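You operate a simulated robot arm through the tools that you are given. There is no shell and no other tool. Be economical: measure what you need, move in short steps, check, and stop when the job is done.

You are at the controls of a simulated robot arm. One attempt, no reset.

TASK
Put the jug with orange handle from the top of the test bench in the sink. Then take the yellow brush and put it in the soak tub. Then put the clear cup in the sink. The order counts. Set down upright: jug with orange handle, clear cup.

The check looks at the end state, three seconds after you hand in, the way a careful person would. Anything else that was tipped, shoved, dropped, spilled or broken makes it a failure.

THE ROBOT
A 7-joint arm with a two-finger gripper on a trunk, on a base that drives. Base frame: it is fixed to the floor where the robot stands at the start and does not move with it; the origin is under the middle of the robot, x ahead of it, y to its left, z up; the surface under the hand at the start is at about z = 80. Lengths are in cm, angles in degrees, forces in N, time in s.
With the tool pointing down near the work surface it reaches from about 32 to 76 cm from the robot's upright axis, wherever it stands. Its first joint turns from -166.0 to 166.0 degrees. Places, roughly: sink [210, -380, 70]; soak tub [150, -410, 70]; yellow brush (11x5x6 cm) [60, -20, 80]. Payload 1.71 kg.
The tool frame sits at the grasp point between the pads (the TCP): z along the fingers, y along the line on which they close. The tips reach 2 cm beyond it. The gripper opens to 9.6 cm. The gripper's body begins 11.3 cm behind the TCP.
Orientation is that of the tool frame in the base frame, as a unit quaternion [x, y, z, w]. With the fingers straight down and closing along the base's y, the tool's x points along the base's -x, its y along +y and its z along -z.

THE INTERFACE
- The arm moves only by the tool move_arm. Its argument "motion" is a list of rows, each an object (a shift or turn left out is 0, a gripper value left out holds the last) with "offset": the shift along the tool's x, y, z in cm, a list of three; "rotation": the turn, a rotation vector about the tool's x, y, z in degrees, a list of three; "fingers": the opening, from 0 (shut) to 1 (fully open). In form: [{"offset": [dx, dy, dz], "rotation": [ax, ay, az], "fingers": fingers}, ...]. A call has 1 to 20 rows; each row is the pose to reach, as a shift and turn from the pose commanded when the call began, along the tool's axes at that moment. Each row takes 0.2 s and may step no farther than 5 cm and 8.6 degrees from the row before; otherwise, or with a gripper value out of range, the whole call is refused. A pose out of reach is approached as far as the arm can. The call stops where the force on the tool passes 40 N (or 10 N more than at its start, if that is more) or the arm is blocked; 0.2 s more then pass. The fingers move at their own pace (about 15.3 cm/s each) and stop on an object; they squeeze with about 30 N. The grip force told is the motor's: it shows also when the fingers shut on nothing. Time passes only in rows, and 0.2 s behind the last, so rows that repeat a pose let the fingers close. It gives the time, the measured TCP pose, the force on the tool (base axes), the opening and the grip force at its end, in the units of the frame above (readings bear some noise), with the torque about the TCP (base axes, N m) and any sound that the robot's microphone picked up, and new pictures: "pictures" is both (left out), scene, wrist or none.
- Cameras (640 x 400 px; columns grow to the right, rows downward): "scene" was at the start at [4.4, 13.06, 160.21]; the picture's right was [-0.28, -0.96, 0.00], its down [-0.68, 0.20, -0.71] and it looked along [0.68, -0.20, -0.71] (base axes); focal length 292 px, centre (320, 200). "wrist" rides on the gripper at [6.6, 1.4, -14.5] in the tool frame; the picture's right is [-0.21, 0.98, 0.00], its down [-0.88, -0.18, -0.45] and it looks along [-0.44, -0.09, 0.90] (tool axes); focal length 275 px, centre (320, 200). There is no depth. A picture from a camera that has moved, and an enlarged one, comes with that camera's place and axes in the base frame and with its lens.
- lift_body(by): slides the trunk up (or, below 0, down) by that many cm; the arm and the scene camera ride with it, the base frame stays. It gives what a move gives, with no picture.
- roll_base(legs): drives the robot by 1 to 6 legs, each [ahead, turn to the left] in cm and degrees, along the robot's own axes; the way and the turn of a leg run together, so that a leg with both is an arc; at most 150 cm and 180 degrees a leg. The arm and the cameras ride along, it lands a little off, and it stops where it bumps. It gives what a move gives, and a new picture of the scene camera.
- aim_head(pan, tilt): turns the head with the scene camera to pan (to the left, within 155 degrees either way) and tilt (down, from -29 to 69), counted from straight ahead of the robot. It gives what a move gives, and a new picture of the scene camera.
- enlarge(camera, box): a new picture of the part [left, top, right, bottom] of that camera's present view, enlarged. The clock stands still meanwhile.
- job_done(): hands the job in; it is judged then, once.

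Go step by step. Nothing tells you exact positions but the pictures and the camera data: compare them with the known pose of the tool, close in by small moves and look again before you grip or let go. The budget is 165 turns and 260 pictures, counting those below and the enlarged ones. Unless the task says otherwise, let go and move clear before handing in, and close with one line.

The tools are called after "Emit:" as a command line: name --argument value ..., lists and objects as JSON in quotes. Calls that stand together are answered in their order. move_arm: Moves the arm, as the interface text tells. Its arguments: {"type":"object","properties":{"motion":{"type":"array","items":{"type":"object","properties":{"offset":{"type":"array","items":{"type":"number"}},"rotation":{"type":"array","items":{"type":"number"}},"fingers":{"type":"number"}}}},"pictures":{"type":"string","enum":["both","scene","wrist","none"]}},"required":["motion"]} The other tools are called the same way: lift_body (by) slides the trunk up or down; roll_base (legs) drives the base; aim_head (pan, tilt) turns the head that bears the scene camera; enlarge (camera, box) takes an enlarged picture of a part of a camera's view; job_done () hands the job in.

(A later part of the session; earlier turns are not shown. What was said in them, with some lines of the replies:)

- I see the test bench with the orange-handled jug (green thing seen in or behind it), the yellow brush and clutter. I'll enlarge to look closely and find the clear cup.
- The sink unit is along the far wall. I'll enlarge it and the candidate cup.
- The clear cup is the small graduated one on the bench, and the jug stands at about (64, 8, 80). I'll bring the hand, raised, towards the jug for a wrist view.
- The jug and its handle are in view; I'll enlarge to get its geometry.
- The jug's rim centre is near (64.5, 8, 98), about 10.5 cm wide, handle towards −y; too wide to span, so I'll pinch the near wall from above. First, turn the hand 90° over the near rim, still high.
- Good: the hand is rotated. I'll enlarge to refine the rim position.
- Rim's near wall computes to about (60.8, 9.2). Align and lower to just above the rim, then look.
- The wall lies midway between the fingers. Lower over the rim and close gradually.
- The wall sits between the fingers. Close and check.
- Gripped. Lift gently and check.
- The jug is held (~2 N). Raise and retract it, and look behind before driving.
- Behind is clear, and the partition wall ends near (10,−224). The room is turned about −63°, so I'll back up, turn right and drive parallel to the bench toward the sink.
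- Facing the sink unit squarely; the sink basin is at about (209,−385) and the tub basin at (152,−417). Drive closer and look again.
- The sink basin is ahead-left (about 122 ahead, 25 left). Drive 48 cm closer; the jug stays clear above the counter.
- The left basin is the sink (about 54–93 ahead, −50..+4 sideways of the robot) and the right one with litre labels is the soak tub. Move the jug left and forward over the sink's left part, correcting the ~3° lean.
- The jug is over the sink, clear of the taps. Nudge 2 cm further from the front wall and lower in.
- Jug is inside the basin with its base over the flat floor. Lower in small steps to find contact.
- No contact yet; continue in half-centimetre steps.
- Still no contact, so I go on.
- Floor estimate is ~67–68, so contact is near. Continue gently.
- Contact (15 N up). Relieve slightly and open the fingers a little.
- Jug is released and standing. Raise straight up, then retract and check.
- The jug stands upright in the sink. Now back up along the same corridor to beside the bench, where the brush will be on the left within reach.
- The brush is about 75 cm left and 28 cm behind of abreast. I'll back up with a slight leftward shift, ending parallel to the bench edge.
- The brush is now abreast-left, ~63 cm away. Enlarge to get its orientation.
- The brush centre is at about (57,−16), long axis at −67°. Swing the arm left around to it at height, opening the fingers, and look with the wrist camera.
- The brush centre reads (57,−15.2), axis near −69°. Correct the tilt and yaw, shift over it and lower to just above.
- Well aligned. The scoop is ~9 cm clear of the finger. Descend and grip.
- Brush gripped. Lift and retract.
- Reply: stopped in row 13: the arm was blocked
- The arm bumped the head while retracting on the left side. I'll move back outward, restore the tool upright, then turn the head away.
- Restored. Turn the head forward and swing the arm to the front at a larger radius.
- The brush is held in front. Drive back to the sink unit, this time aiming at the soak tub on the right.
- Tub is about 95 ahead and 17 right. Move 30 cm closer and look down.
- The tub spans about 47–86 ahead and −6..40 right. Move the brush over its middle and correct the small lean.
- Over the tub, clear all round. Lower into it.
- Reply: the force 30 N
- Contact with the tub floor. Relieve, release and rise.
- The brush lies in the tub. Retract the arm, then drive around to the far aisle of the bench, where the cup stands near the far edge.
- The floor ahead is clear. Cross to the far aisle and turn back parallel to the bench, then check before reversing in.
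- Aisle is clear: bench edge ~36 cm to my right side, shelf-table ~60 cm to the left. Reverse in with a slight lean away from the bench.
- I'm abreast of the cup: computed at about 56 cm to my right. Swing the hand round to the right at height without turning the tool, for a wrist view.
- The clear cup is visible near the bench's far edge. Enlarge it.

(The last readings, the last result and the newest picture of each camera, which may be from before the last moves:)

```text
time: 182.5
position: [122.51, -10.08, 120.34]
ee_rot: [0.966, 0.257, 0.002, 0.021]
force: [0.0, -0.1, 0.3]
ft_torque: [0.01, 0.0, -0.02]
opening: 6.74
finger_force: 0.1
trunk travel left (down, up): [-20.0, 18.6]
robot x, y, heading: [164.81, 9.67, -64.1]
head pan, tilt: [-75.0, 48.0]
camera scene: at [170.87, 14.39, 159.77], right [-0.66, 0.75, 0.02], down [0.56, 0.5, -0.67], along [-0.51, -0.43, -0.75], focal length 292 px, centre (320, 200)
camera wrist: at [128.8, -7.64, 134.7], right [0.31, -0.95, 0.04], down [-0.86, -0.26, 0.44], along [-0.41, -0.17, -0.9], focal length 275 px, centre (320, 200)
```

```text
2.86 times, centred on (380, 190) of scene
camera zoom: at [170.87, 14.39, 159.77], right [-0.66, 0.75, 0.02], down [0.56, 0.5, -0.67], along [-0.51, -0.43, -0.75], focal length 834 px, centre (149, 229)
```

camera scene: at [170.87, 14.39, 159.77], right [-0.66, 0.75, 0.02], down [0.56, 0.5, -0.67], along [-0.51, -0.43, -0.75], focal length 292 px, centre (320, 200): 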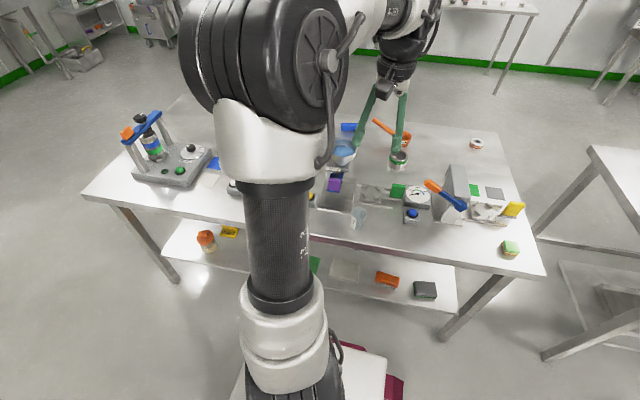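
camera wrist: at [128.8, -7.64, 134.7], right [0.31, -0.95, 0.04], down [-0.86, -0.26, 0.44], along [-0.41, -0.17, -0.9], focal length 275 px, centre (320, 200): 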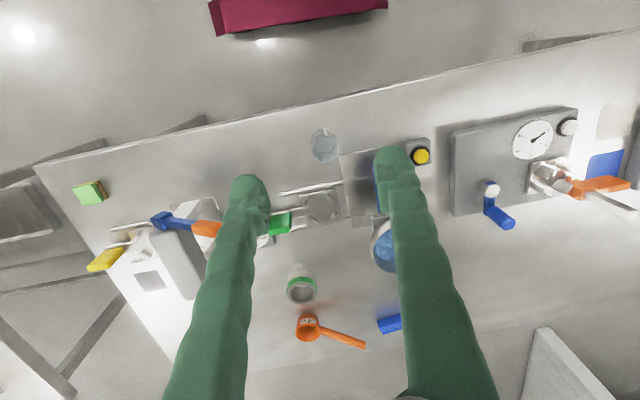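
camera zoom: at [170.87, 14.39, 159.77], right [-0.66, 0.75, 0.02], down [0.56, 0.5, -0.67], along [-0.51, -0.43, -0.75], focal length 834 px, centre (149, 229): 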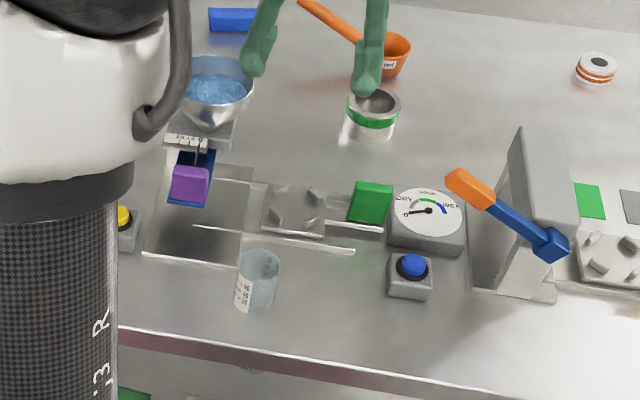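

The cup's centre is near (116.8, −14.5), ~4.6 cm wide and ~7.5 cm tall. Move above it, straighten and lower partway.

Emit:
move_arm --motion '[{"offset": [-2.5, 0.3, 0], "rotation": [0.8, 0, 0]}, {"offset": [-5, 0.7, 1], "rotation": [1.6, 0, 0]}, {"offset": [-7.1, 0.9, 3], "rotation": [2.4, 0, 0]}, {"offset": [-7.1, 0.7, 7], "rotation": [2.4, 0, 0]}, {"offset": [-7.1, 0.5, 11], "rotation": [2.4, 0, 0]}, {"offset": [-7.1, 0.3, 15], "rotation": [2.4, 0, 0]}, {"offset": [-7.1, 0.1, 19], "rotation": [2.4, 0, 0]}, {"offset": [-7.1, 0, 22.5], "rotation": [2.4, 0, 0]}]' --pictures "both"

Emit:
enlarge --camera "wrist" --box '[200, 50, 440, 250]'

Emit:
enlarge --camera "scene" --box '[290, 120, 470, 260]'

```text
time: 184.3
position: [116.83, -14.86, 97.69]
ee_rot: [0.967, 0.256, -0.003, 0.0]
force: [0.0, -0.2, -0.8]
ft_torque: [0.01, -0.06, -0.01]
opening: 6.73
finger_force: 0.1
trunk travel left (down, up): [-20.0, 18.6]
robot x, y, heading: [164.75, 9.9, -64.3]
head pan, tilt: [-75.0, 48.0]
camera scene: at [170.85, 14.36, 159.77], right [-0.66, 0.75, 0.02], down [0.56, 0.5, -0.67], along [-0.51, -0.43, -0.75], focal length 292 px, centre (320, 200)
camera wrist: at [123.28, -12.76, 112.11], right [0.31, -0.95, 0.0], down [-0.85, -0.27, 0.45], along [-0.43, -0.14, -0.89], focal length 275 px, centre (320, 200)
```

scene: 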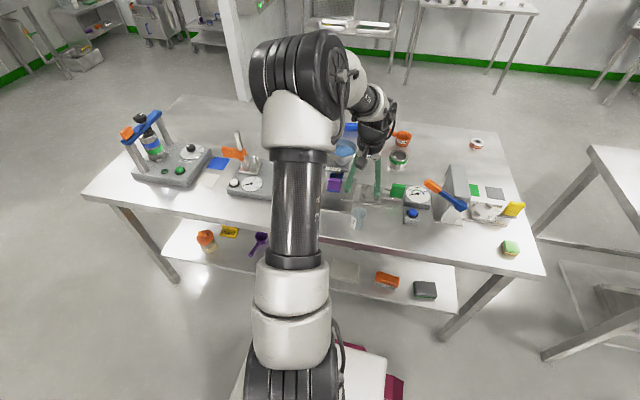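
wrist: 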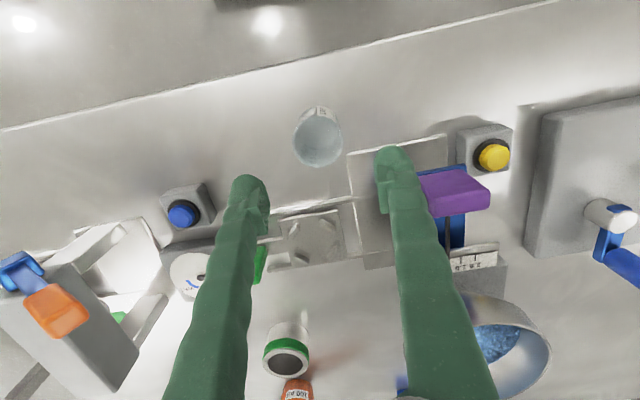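

```text
2.00 times, centred on (320, 150) of wrist
camera zoom: at [123.28, -12.76, 112.11], right [0.31, -0.95, 0.0], down [-0.85, -0.27, 0.45], along [-0.43, -0.14, -0.89], focal length 551 px, centre (320, 300)
```

zoom: 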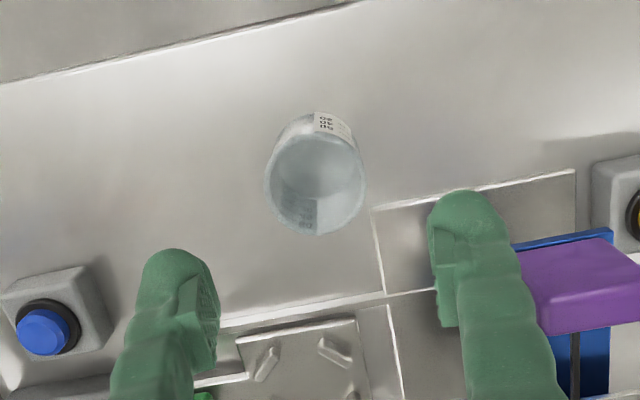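

```text
2.86 times, centred on (380, 190) of scene
camera zoom: at [170.85, 14.36, 159.77], right [-0.66, 0.75, 0.02], down [0.56, 0.5, -0.67], along [-0.51, -0.43, -0.75], focal length 834 px, centre (149, 229)
```

zoom: 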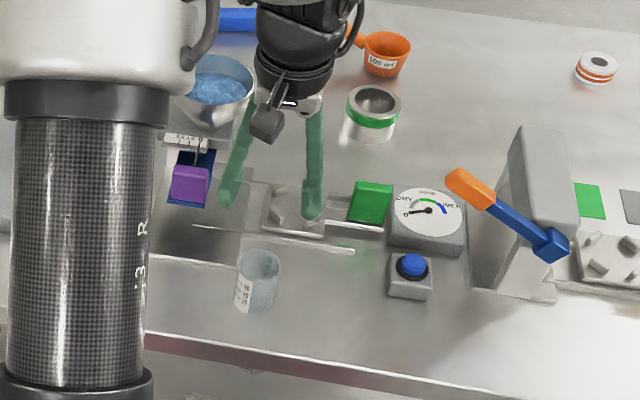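

Aligned over the cup with clearance to the purple block and trays. Lower and close gently.

Emit:
move_arm --motion '[{"offset": [0.1, -0.2, 3]}, {"offset": [0.1, -0.2, 6]}, {"offset": [0.1, -0.2, 9]}, {"offset": [0.1, -0.2, 11.5]}, {"offset": [0.1, -0.2, 13.5]}, {"offset": [0.1, -0.2, 13.5], "fingers": 0.6}, {"offset": [0.1, -0.2, 13.5], "fingers": 0.55}]' --pictures "wrist"

Emit:
enlarge --camera "wrist" --box '[200, 50, 440, 250]'

```text
time: 185.9
position: [116.94, -14.33, 84.21]
ee_rot: [0.967, 0.256, -0.003, 0.0]
force: [-0.4, -0.1, -1.0]
ft_torque: [0.01, 0.03, 0.0]
opening: 5.37
finger_force: 29.9
trunk travel left (down, up): [-20.0, 18.6]
robot x, y, heading: [164.71, 9.86, -64.0]
head pan, tilt: [-75.0, 48.0]
camera wrist: at [123.48, -12.44, 98.53], right [0.31, -0.95, 0.0], down [-0.85, -0.27, 0.45], along [-0.43, -0.14, -0.89], focal length 275 px, centre (320, 200)
```

wrist: 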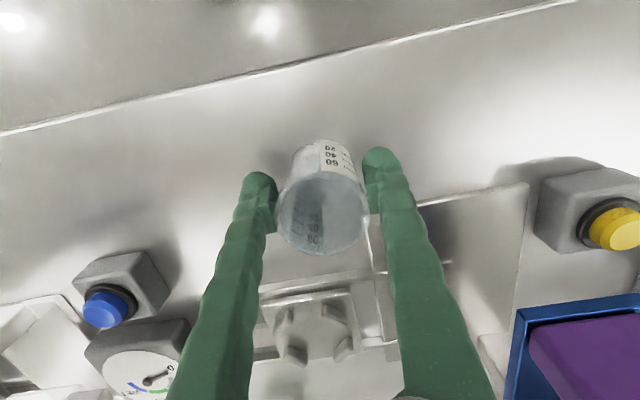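

```text
2.00 times, centred on (320, 150) of wrist
camera zoom: at [123.48, -12.44, 98.53], right [0.31, -0.95, 0.0], down [-0.85, -0.27, 0.45], along [-0.43, -0.14, -0.89], focal length 551 px, centre (320, 300)
```

zoom: 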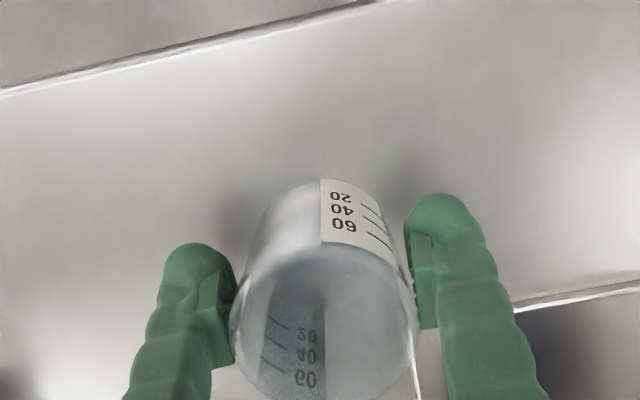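

The fingers already hold at 5.4 cm. Close fully on it, then lift slightly and check.

Emit:
move_arm --motion '[{"offset": [0, 0, 0], "fingers": 0.3}, {"offset": [0, 0, 0], "fingers": 0.3}, {"offset": [0, 0, -1]}, {"offset": [0, 0, -2.5]}, {"offset": [0, 0, -4]}]' --pictures "wrist"

```text
time: 187.1
position: [116.99, -14.38, 88.26]
ee_rot: [0.967, 0.256, -0.002, 0.0]
force: [0.1, 0.0, -0.3]
ft_torque: [-0.02, -0.01, 0.01]
opening: 5.33
finger_force: 29.8
trunk travel left (down, up): [-20.0, 18.6]
robot x, y, heading: [164.34, 9.32, -64.0]
head pan, tilt: [-75.0, 48.0]
camera wrist: at [123.44, -12.41, 102.64], right [0.31, -0.95, 0.0], down [-0.85, -0.27, 0.45], along [-0.43, -0.14, -0.89], focal length 275 px, centre (320, 200)
```

wrist: 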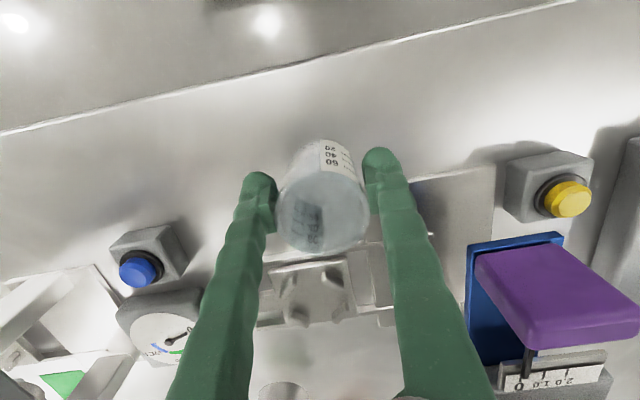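

Cup held upright. Raise it clear, then swing back to the front along the same arc.

Emit:
move_arm --motion '[{"offset": [0, 0, -4]}, {"offset": [0, 0, -8]}, {"offset": [0, 0, -12]}, {"offset": [0, 0, -16]}, {"offset": [0, 0, -20]}, {"offset": [0, 0, -24]}, {"offset": [0, 0, -28]}, {"offset": [0, 0, -31]}, {"offset": [3.5, 0, -31]}, {"offset": [7, 0, -31]}]' --pictures "none"

Emit:
move_arm --motion '[{"offset": [0.86, 2.07, 0]}, {"offset": [2.29, 6.37, 0]}, {"offset": [3.99, 10.89, 0]}, {"offset": [6.01, 15.24, 0]}, {"offset": [8.44, 19.4, 0]}, {"offset": [11.18, 23.4, 0]}, {"offset": [14.14, 27.2, 0]}, {"offset": [17.42, 30.63, 0]}, {"offset": [21.03, 33.67, 0]}, {"offset": [25.17, 36.25, 0]}, {"offset": [29.56, 38.05, 0]}, {"offset": [34.22, 38.85, 0]}, {"offset": [38.93, 38.87, 0]}, {"offset": [43.57, 38.37, 0]}]' --pictures "both"

```text
time: 189.3
position: [123.09, -10.87, 119.37]
ee_rot: [0.967, 0.257, -0.003, 0.0]
force: [-0.1, 0.7, -0.5]
ft_torque: [-0.03, 0.0, -0.01]
opening: 5.36
finger_force: 29.8
trunk travel left (down, up): [-20.0, 18.6]
robot x, y, heading: [164.5, 9.97, -64.0]
head pan, tilt: [-75.0, 48.0]
```

```text
time: 192.3
position: [180.05, -22.63, 118.9]
ee_rot: [0.966, 0.257, -0.002, 0.0]
force: [0.8, -0.5, -1.5]
ft_torque: [-0.01, 0.05, -0.02]
opening: 5.34
finger_force: 29.1
trunk travel left (down, up): [-20.0, 18.6]
robot x, y, heading: [164.38, 9.94, -64.0]
head pan, tilt: [-75.0, 48.0]
camera scene: at [170.95, 14.44, 159.77], right [-0.66, 0.75, 0.02], down [0.56, 0.5, -0.67], along [-0.51, -0.43, -0.75], focal length 292 px, centre (320, 200)
camera wrist: at [186.5, -20.55, 133.32], right [0.31, -0.95, 0.0], down [-0.85, -0.27, 0.45], along [-0.43, -0.14, -0.89], focal length 275 px, centre (320, 200)
```

scene: 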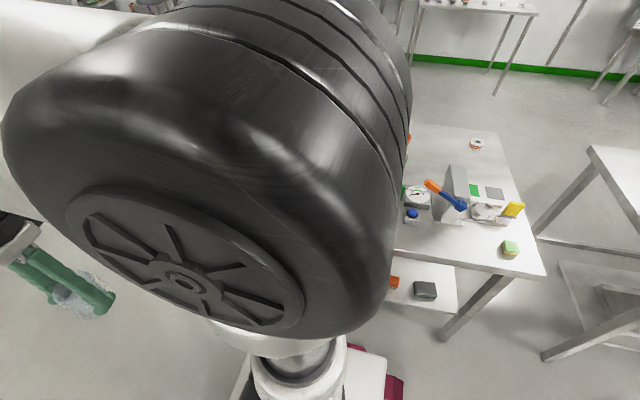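
wrist: 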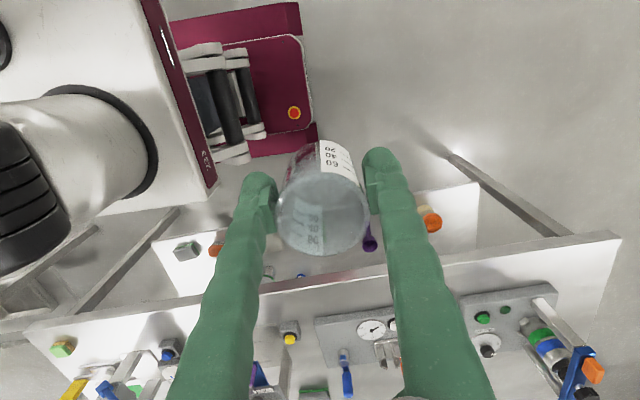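

Drive out of the aisle, round the bench end and to a staging place before the sink.

Emit:
roll_base --legs '[[120, 0], [60, 0], [0, -66.4], [120, 0], [48, 0], [0, 69]]'

Emit:
aim_head --pan 0 --tilt 48

```text
time: 217.8
position: [146.9, -311.12, 118.9]
ee_rot: [0.962, 0.272, -0.003, 0.0]
force: [-0.7, 0.8, -0.7]
ft_torque: [-0.01, 0.01, 0.01]
opening: 5.3
finger_force: 29.7
trunk travel left (down, up): [-20.0, 18.6]
robot x, y, heading: [130.68, -279.1, -62.3]
head pan, tilt: [-75.0, 48.0]
camera scene: at [136.45, -274.48, 159.77], right [-0.68, 0.73, 0.02], down [0.54, 0.52, -0.67], along [-0.5, -0.44, -0.75], focal length 292 px, centre (320, 200)
```

scene: 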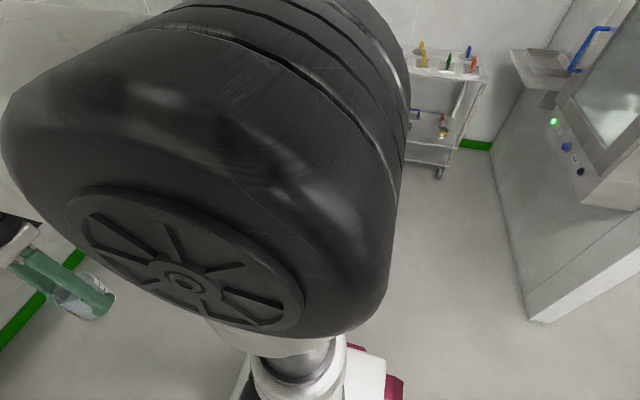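

```text
time: 219.3
position: [146.12, -309.43, 119.42]
ee_rot: [0.962, 0.271, -0.001, 0.008]
force: [-0.2, 0.1, -1.3]
ft_torque: [0.03, 0.0, 0.0]
opening: 5.28
finger_force: 30.1
trunk travel left (down, up): [-20.0, 18.6]
robot x, y, heading: [130.27, -279.35, -62.1]
head pan, tilt: [0.0, 48.0]
camera scene: at [145.9, -276.08, 159.67], right [-0.88, -0.47, 0.0], down [-0.35, 0.67, -0.66], along [0.31, -0.58, -0.75], focal length 292 px, centre (320, 200)
```

scene: 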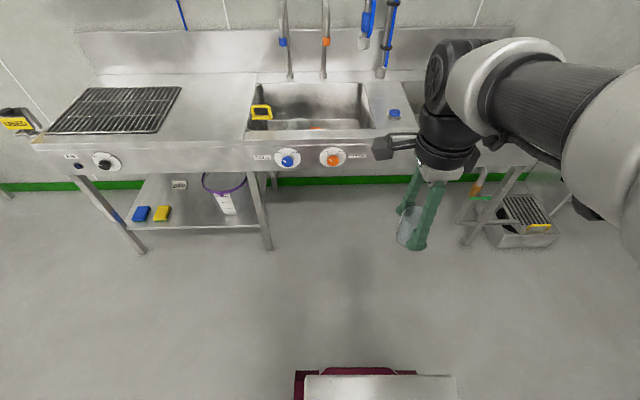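

The sink is nearly straight ahead. Drive 53 cm closer.

Emit:
roll_base --legs '[[53, 0]]'

Emit:
aim_head --pan 0 --tilt 56

```text
time: 222.6
position: [170.42, -356.78, 119.35]
ee_rot: [0.963, 0.268, -0.001, 0.008]
force: [-0.9, -0.6, -1.5]
ft_torque: [0.06, 0.0, -0.02]
opening: 5.28
finger_force: 30.4
trunk travel left (down, up): [-20.0, 18.6]
robot x, y, heading: [155.14, -326.28, -62.5]
head pan, tilt: [0.0, 48.0]
camera scene: at [170.56, -323.28, 159.67], right [-0.89, -0.46, 0.0], down [-0.35, 0.67, -0.66], along [0.3, -0.58, -0.75], focal length 292 px, centre (320, 200)
```

scene: 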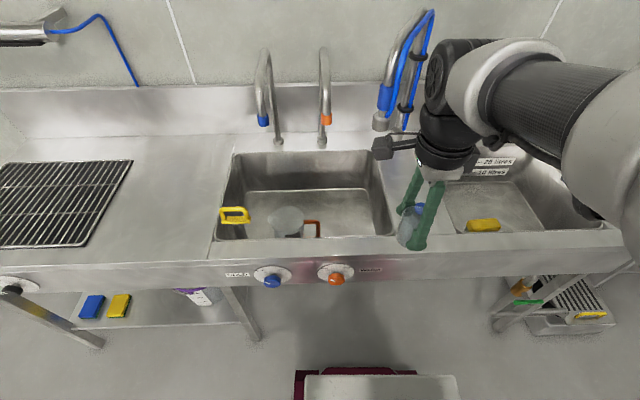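

```text
time: 223.2
position: [169.81, -355.55, 119.74]
ee_rot: [0.963, 0.268, -0.001, 0.013]
force: [0.1, -0.6, -0.9]
ft_torque: [0.0, -0.05, 0.03]
opening: 5.26
finger_force: 30.2
trunk travel left (down, up): [-20.0, 18.6]
robot x, y, heading: [154.43, -326.1, -62.4]
head pan, tilt: [0.0, 56.0]
camera scene: at [169.96, -322.12, 158.65], right [-0.89, -0.46, 0.0], down [-0.38, 0.74, -0.55], along [0.25, -0.49, -0.84], focal length 292 px, centre (320, 200)
```

scene: 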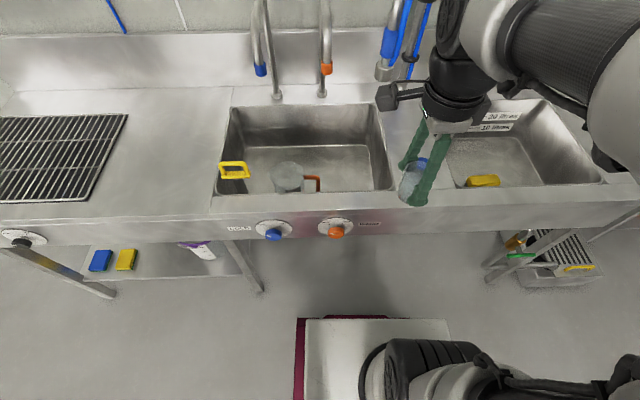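

Plan for the cup: about 62 ahead and just right of centre, away from the jug handle and tap spouts. Move over that place with the lean corrected.

Emit:
move_arm --motion '[{"offset": [0, 4, 0], "rotation": [0.5, 0, 0]}, {"offset": [0.2, 8.5, 0], "rotation": [1, 0, 0]}, {"offset": [0.4, 13, 0], "rotation": [1.5, 0, 0]}, {"offset": [0.5, 17.5, 0], "rotation": [1.5, 0, 0]}, {"offset": [0.7, 22, 0], "rotation": [1.5, 0, 0]}, {"offset": [0.8, 26, 0], "rotation": [1.5, 0, 0]}, {"offset": [0.9, 29, 0], "rotation": [1.5, 0, 0]}]'

```text
time: 224.8
position: [185.32, -379.4, 120.68]
ee_rot: [0.964, 0.267, -0.003, 0.002]
force: [0.9, -0.8, -1.6]
ft_torque: [0.03, 0.01, -0.03]
opening: 5.29
finger_force: 29.7
trunk travel left (down, up): [-20.0, 18.6]
robot x, y, heading: [154.87, -325.98, -62.6]
head pan, tilt: [0.0, 56.0]
camera scene: at [170.2, -322.56, 158.63], right [-0.89, -0.46, 0.0], down [-0.39, 0.74, -0.54], along [0.25, -0.48, -0.84], focal length 292 px, centre (320, 200)
camera wrist: at [191.86, -377.24, 134.97], right [0.33, -0.94, 0.0], down [-0.84, -0.29, 0.45], along [-0.42, -0.15, -0.89], focal length 275 px, centre (320, 200)
```

scene: 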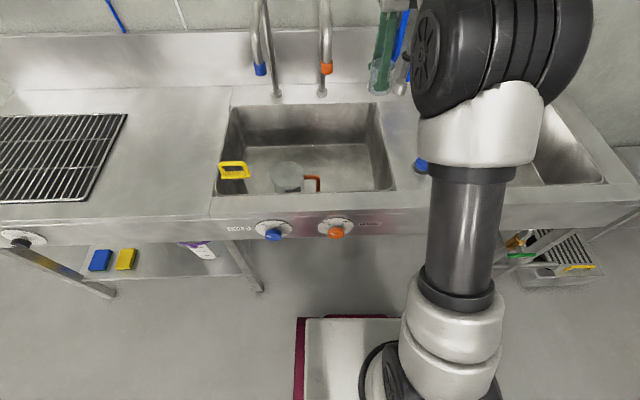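
wrist: 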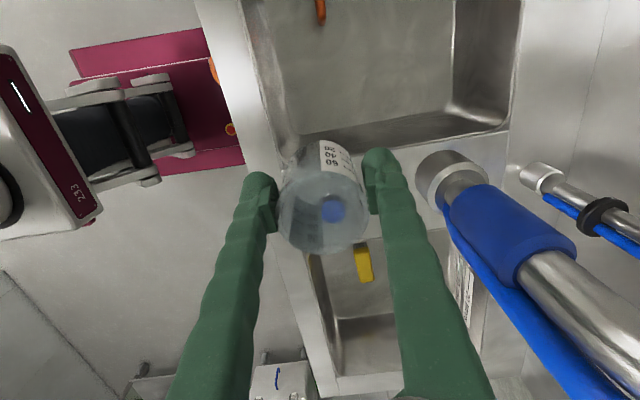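

Cup is over the sink floor with clearance to the tap nozzle. Lower in.

Emit:
move_arm --motion '[{"offset": [0, -0.5, 4]}, {"offset": [0, -0.5, 8]}, {"offset": [0, -0.5, 12]}, {"offset": [0, -0.5, 16]}, {"offset": [0, -0.5, 20]}, {"offset": [0, -0.5, 24]}]'

```text
time: 226.2
position: [184.95, -379.02, 96.76]
ee_rot: [0.963, 0.268, -0.002, 0.002]
force: [0.3, 0.6, -0.8]
ft_torque: [0.0, 0.02, 0.01]
opening: 5.29
finger_force: 30.7
trunk travel left (down, up): [-20.0, 18.6]
robot x, y, heading: [155.41, -326.19, -62.7]
head pan, tilt: [0.0, 56.0]
camera scene: at [170.2, -322.53, 158.63], right [-0.89, -0.46, 0.0], down [-0.39, 0.74, -0.54], along [0.25, -0.48, -0.84], focal length 292 px, centre (320, 200)
camera wrist: at [191.36, -376.84, 111.05], right [0.33, -0.94, 0.0], down [-0.84, -0.29, 0.45], along [-0.42, -0.15, -0.89], focal length 275 px, centre (320, 200)
```

scene: 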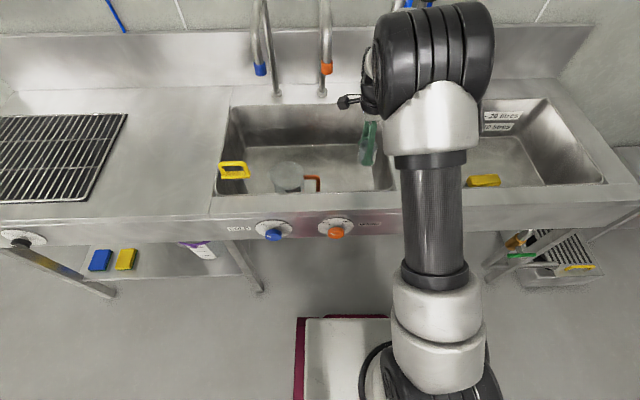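
wrist: 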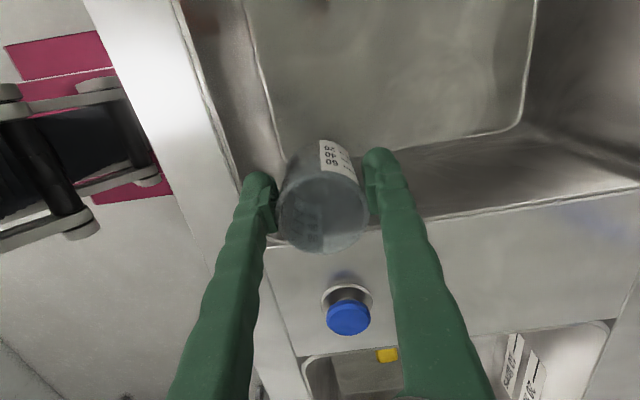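

Positions check out. Continue down toward the floor.

Emit:
move_arm --motion '[{"offset": [0.5, 0.5, 4]}, {"offset": [0.5, 0.5, 8]}, {"offset": [0.5, 0.5, 12]}, {"offset": [0.5, 0.5, 16]}, {"offset": [0.5, 0.5, 20]}, {"offset": [0.5, 0.5, 23]}]' --pictures "both"

```text
time: 227.6
position: [185.54, -379.31, 73.81]
ee_rot: [0.964, 0.267, -0.002, 0.003]
force: [0.0, -0.1, -1.6]
ft_torque: [0.01, 0.0, 0.0]
opening: 5.27
finger_force: 30.1
trunk travel left (down, up): [-20.0, 18.6]
robot x, y, heading: [154.76, -326.17, -62.4]
head pan, tilt: [0.0, 56.0]
camera scene: at [170.18, -322.52, 158.63], right [-0.89, -0.46, 0.0], down [-0.39, 0.74, -0.54], along [0.25, -0.48, -0.84], focal length 292 px, centre (320, 200)
camera wrist: at [192.0, -377.18, 88.16], right [0.33, -0.94, 0.0], down [-0.84, -0.29, 0.45], along [-0.42, -0.15, -0.89], focal length 275 px, centre (320, 200)
```

scene: 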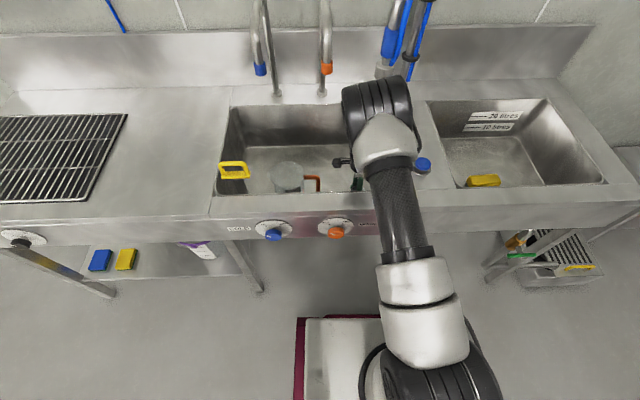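
wrist: 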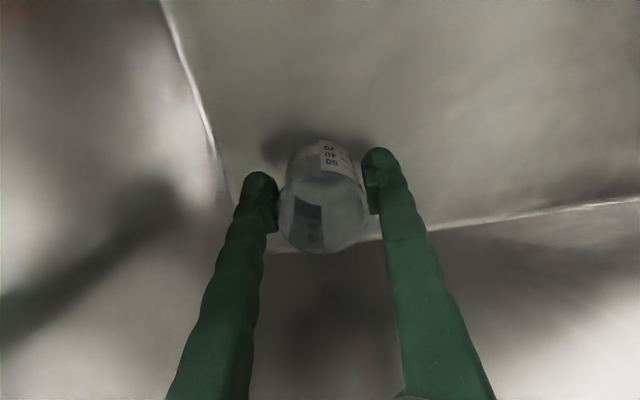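

Emit:
move_arm --motion '[{"offset": [0, 0, 1]}, {"offset": [0, 0, 2]}, {"offset": [0, 0, 2.6]}, {"offset": [0, 0, 3]}, {"offset": [0, 0, 3.4]}]' --pictures "none"

```text
time: 229.0
position: [185.1, -378.65, 71.76]
ee_rot: [0.964, 0.267, -0.001, 0.011]
force: [0.2, -0.7, -1.1]
ft_torque: [0.02, -0.05, 0.02]
opening: 5.3
finger_force: 30.1
trunk travel left (down, up): [-20.0, 18.6]
robot x, y, heading: [154.8, -325.9, -62.3]
head pan, tilt: [0.0, 56.0]
stopped in row 5: the force on the tool passed its limit at 41 N (the readings are from after the stop); the commanded pose is now the measured one
```

The move stopped on a force spike; take a look before releasing.

Emit:
move_arm --motion '[{"offset": [0, 0, 0]}]' --pictures "both"

Emit:
enlarge --camera "scene" --box '[220, 80, 460, 240]'

Emit:
enlarge --camera "wrist" --box '[200, 90, 440, 290]'

```text
time: 229.4
position: [185.14, -378.67, 71.52]
ee_rot: [0.964, 0.267, -0.001, 0.012]
force: [-0.1, 0.3, -2.4]
ft_torque: [0.0, -0.02, 0.0]
opening: 5.27
finger_force: 29.3
trunk travel left (down, up): [-20.0, 18.6]
robot x, y, heading: [154.88, -326.23, -62.5]
head pan, tilt: [0.0, 56.0]
camera scene: at [170.15, -322.48, 158.63], right [-0.89, -0.46, 0.0], down [-0.39, 0.74, -0.55], along [0.25, -0.48, -0.84], focal length 292 px, centre (320, 200)
camera wrist: at [191.44, -376.25, 85.99], right [0.33, -0.94, 0.02], down [-0.85, -0.28, 0.45], along [-0.42, -0.17, -0.89], focal length 275 px, centre (320, 200)
```

scene: 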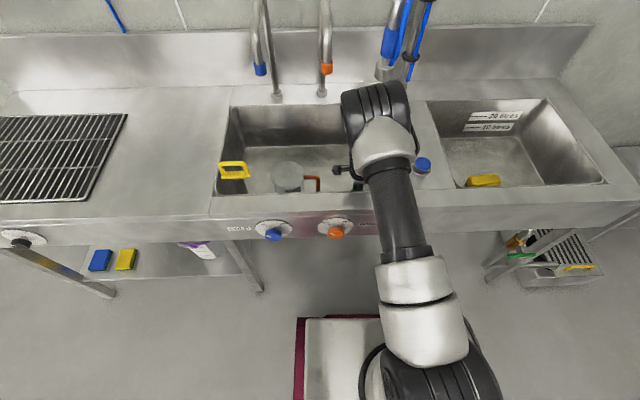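
wrist: 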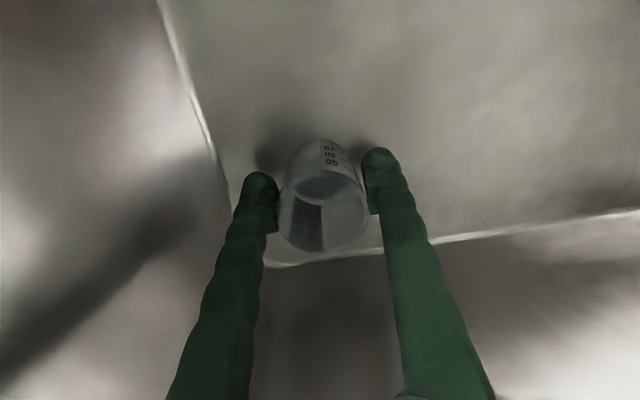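

```text
2.50 times, centred on (340, 160) of scene
camera zoom: at [170.15, -322.48, 158.63], right [-0.89, -0.46, 0.0], down [-0.39, 0.74, -0.55], along [0.25, -0.48, -0.84], focal length 729 px, centre (270, 300)
```

zoom: 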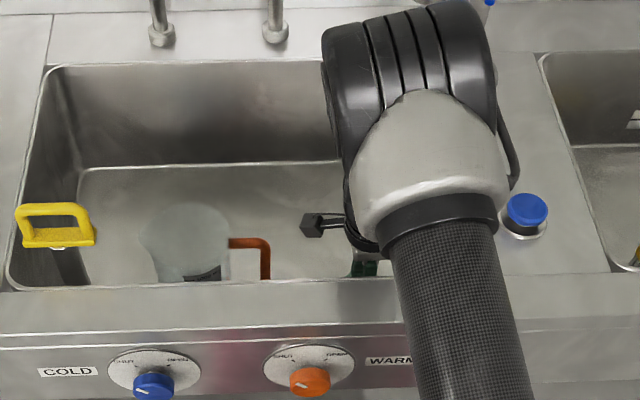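

```text
2.00 times, centred on (320, 190) of wrist
camera zoom: at [191.44, -376.25, 85.99], right [0.33, -0.94, 0.02], down [-0.85, -0.28, 0.45], along [-0.42, -0.17, -0.89], focal length 551 px, centre (320, 220)
```

zoom: 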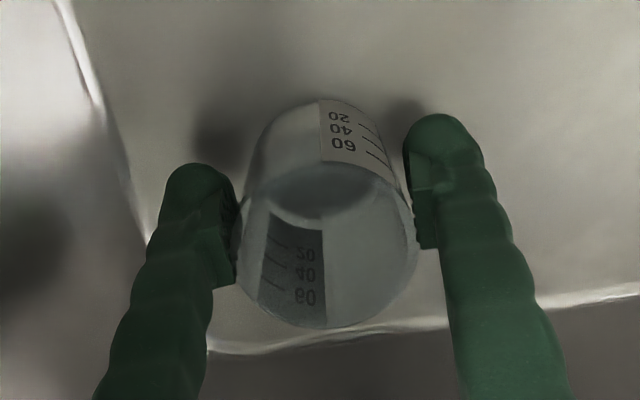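

Most likely the cup's base touched the floor hard and the stop backed it off; nothing else seems touched. Straighten 1.4° and lower very gently.

Emit:
move_arm --motion '[{"offset": [0, 0, 0], "rotation": [0.7, 0, 0]}, {"offset": [0, 0, 0], "rotation": [1.3, 0, 0]}, {"offset": [0, 0, 0.2], "rotation": [1.3, 0, 0]}, {"offset": [0, 0, 0.4], "rotation": [1.3, 0, 0]}, {"offset": [0, 0, 0.4], "rotation": [1.3, 0, 0]}]' --pictures "none"

```text
time: 230.6
position: [185.04, -378.78, 71.13]
ee_rot: [0.963, 0.268, -0.004, 0.001]
force: [-0.5, -0.1, -1.5]
ft_torque: [0.03, -0.02, 0.01]
opening: 5.25
finger_force: 29.9
trunk travel left (down, up): [-20.0, 18.6]
robot x, y, heading: [155.05, -326.08, -62.7]
head pan, tilt: [0.0, 56.0]
```

Emit:
move_arm --motion '[{"offset": [0, 0, 0.2]}, {"offset": [0, 0, 0.4]}, {"offset": [0, 0, 0.4]}]' --pictures "none"

```text
time: 231.4
position: [185.18, -378.7, 70.97]
ee_rot: [0.963, 0.269, -0.004, 0.003]
force: [-2.1, 3.9, 14.1]
ft_torque: [-0.12, 0.03, -0.04]
opening: 5.3
finger_force: 29.7
trunk travel left (down, up): [-20.0, 18.6]
robot x, y, heading: [154.59, -326.06, -62.6]
head pan, tilt: [0.0, 56.0]
```

Floor contact confirmed at the expected height. Relieve, open modestly and check the cup.

Emit:
move_arm --motion '[{"offset": [0, 0, -0.15]}, {"offset": [0, 0, -0.15], "fingers": 0.6}, {"offset": [0, 0, -0.15], "fingers": 0.66}, {"offset": [0, 0, -0.15], "fingers": 0.7}, {"offset": [0, 0, -0.15], "fingers": 0.7}]' --pictures "wrist"

```text
time: 232.6
position: [185.23, -378.72, 70.98]
ee_rot: [0.963, 0.268, -0.004, 0.001]
force: [0.1, -0.2, -0.1]
ft_torque: [0.01, -0.01, 0.0]
opening: 6.72
finger_force: 0.1
trunk travel left (down, up): [-20.0, 18.6]
robot x, y, heading: [154.63, -326.33, -62.4]
head pan, tilt: [0.0, 56.0]
camera wrist: at [191.68, -376.59, 85.34], right [0.33, -0.94, 0.0], down [-0.84, -0.29, 0.45], along [-0.43, -0.15, -0.89], focal length 275 px, centre (320, 200)
```

wrist: 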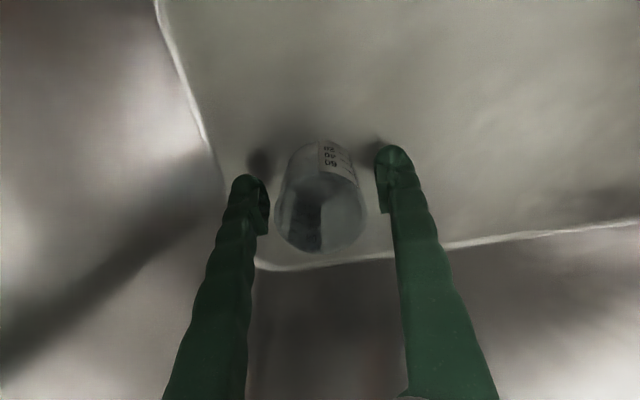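

The cup stands free between the fingers. Rise straight up and then retract.

Emit:
move_arm --motion '[{"offset": [0, 0, -2]}, {"offset": [0, 0, -5]}, {"offset": [0, 0, -9]}, {"offset": [0, 0, -13]}, {"offset": [0, 0, -17]}, {"offset": [0, 0, -21]}, {"offset": [0, 0, -25]}, {"offset": [0, 0, -29]}, {"offset": [0, 0, -33]}, {"offset": [0, 0, -37]}, {"offset": [0, 0, -41]}, {"offset": [0, 0, -45]}, {"offset": [0, -4, -47]}, {"offset": [0, -9, -47]}, {"offset": [0, -14, -47]}, {"offset": [0, -19, -47]}, {"offset": [0, -24, -47]}, {"offset": [-4, -26, -47]}, {"offset": [-8, -26, -47]}]' --pictures "scene"

Emit:
enlarge --camera "scene" --box '[200, 80, 440, 230]'

```text
time: 236.6
position: [165.24, -360.49, 118.07]
ee_rot: [0.964, 0.267, -0.004, 0.001]
force: [-1.5, -0.1, 1.2]
ft_torque: [0.03, -0.01, 0.01]
opening: 6.72
finger_force: 0.1
trunk travel left (down, up): [-20.0, 18.6]
robot x, y, heading: [154.61, -326.09, -62.5]
head pan, tilt: [0.0, 56.0]
camera scene: at [170.09, -322.49, 158.64], right [-0.89, -0.46, 0.0], down [-0.39, 0.74, -0.55], along [0.25, -0.48, -0.84], focal length 292 px, centre (320, 200)
```

scene: 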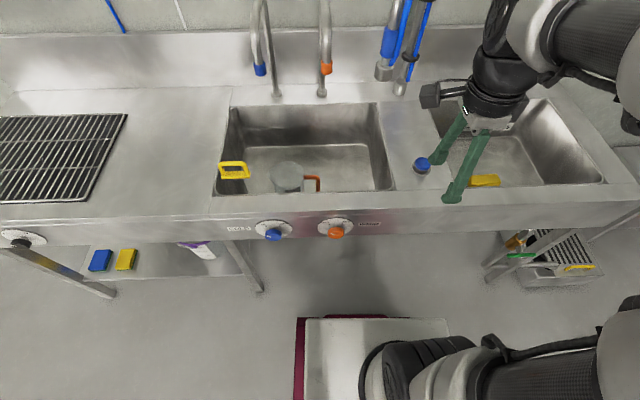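

```text
2.67 times, centred on (320, 155) of scene
camera zoom: at [170.09, -322.49, 158.64], right [-0.89, -0.46, 0.0], down [-0.39, 0.74, -0.55], along [0.25, -0.48, -0.84], focal length 778 px, centre (320, 320)
```

zoom: 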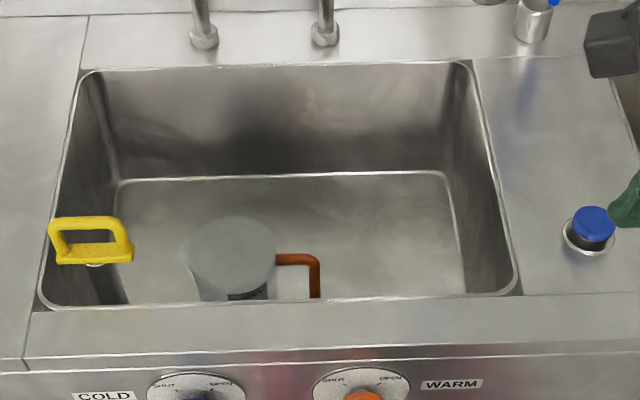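

The cup should be hidden behind the front edge from here. Raise the trunk to look in and verify.

Emit:
lift_body --by 18

Emit:
aim_head --pan 0 --tilt 58

Emit:
enlarge --camera "scene" --box '[200, 80, 440, 230]'

```text
time: 238.6
position: [165.35, -360.49, 136.06]
ee_rot: [0.964, 0.268, -0.004, 0.002]
force: [-0.5, -0.6, 0.9]
ft_torque: [-0.02, -0.01, 0.02]
opening: 6.71
finger_force: 0.0
trunk travel left (down, up): [-38.0, 0.6]
robot x, y, heading: [154.62, -326.11, -62.5]
head pan, tilt: [0.0, 56.0]
```

```text
time: 239.2
position: [165.2, -360.48, 136.14]
ee_rot: [0.964, 0.267, -0.005, 0.001]
force: [1.2, -0.1, -0.1]
ft_torque: [-0.01, 0.01, 0.02]
opening: 6.7
finger_force: 0.0
trunk travel left (down, up): [-38.0, 0.6]
robot x, y, heading: [154.87, -326.42, -62.6]
head pan, tilt: [0.0, 58.0]
camera scene: at [170.16, -322.51, 176.37], right [-0.89, -0.46, 0.0], down [-0.39, 0.76, -0.52], along [0.24, -0.46, -0.86], focal length 292 px, centre (320, 200)
```

scene: 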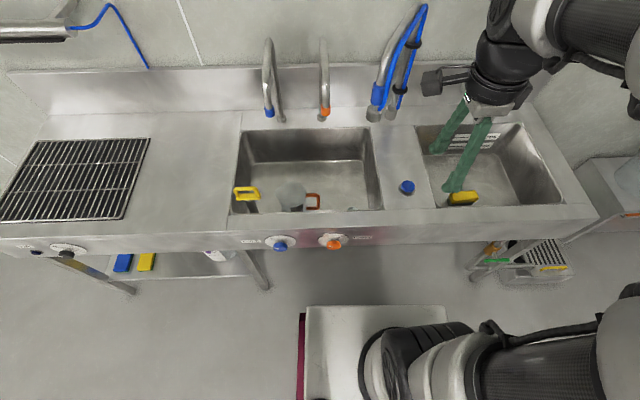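

```text
2.67 times, centred on (320, 155) of scene
camera zoom: at [170.16, -322.51, 176.37], right [-0.89, -0.46, 0.0], down [-0.39, 0.76, -0.52], along [0.24, -0.46, -0.86], focal length 778 px, centre (320, 320)
```

zoom: 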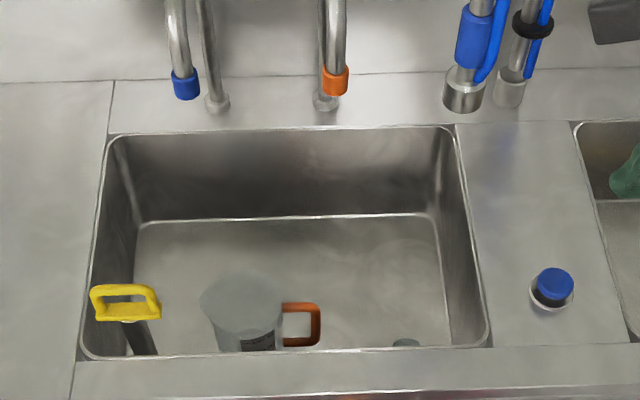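

The cup's rim shows level at its place in the sink. The jug is upright, and the brush lies in the tub. The hand is clear, so I'm handing in.

Emit:
job_done

```text
The job is handed in.
```

The orange-handled jug and the clear cup stand upright in the sink, and the yellow brush is in the soak tub, placed in the order you asked (jug, brush, cup).
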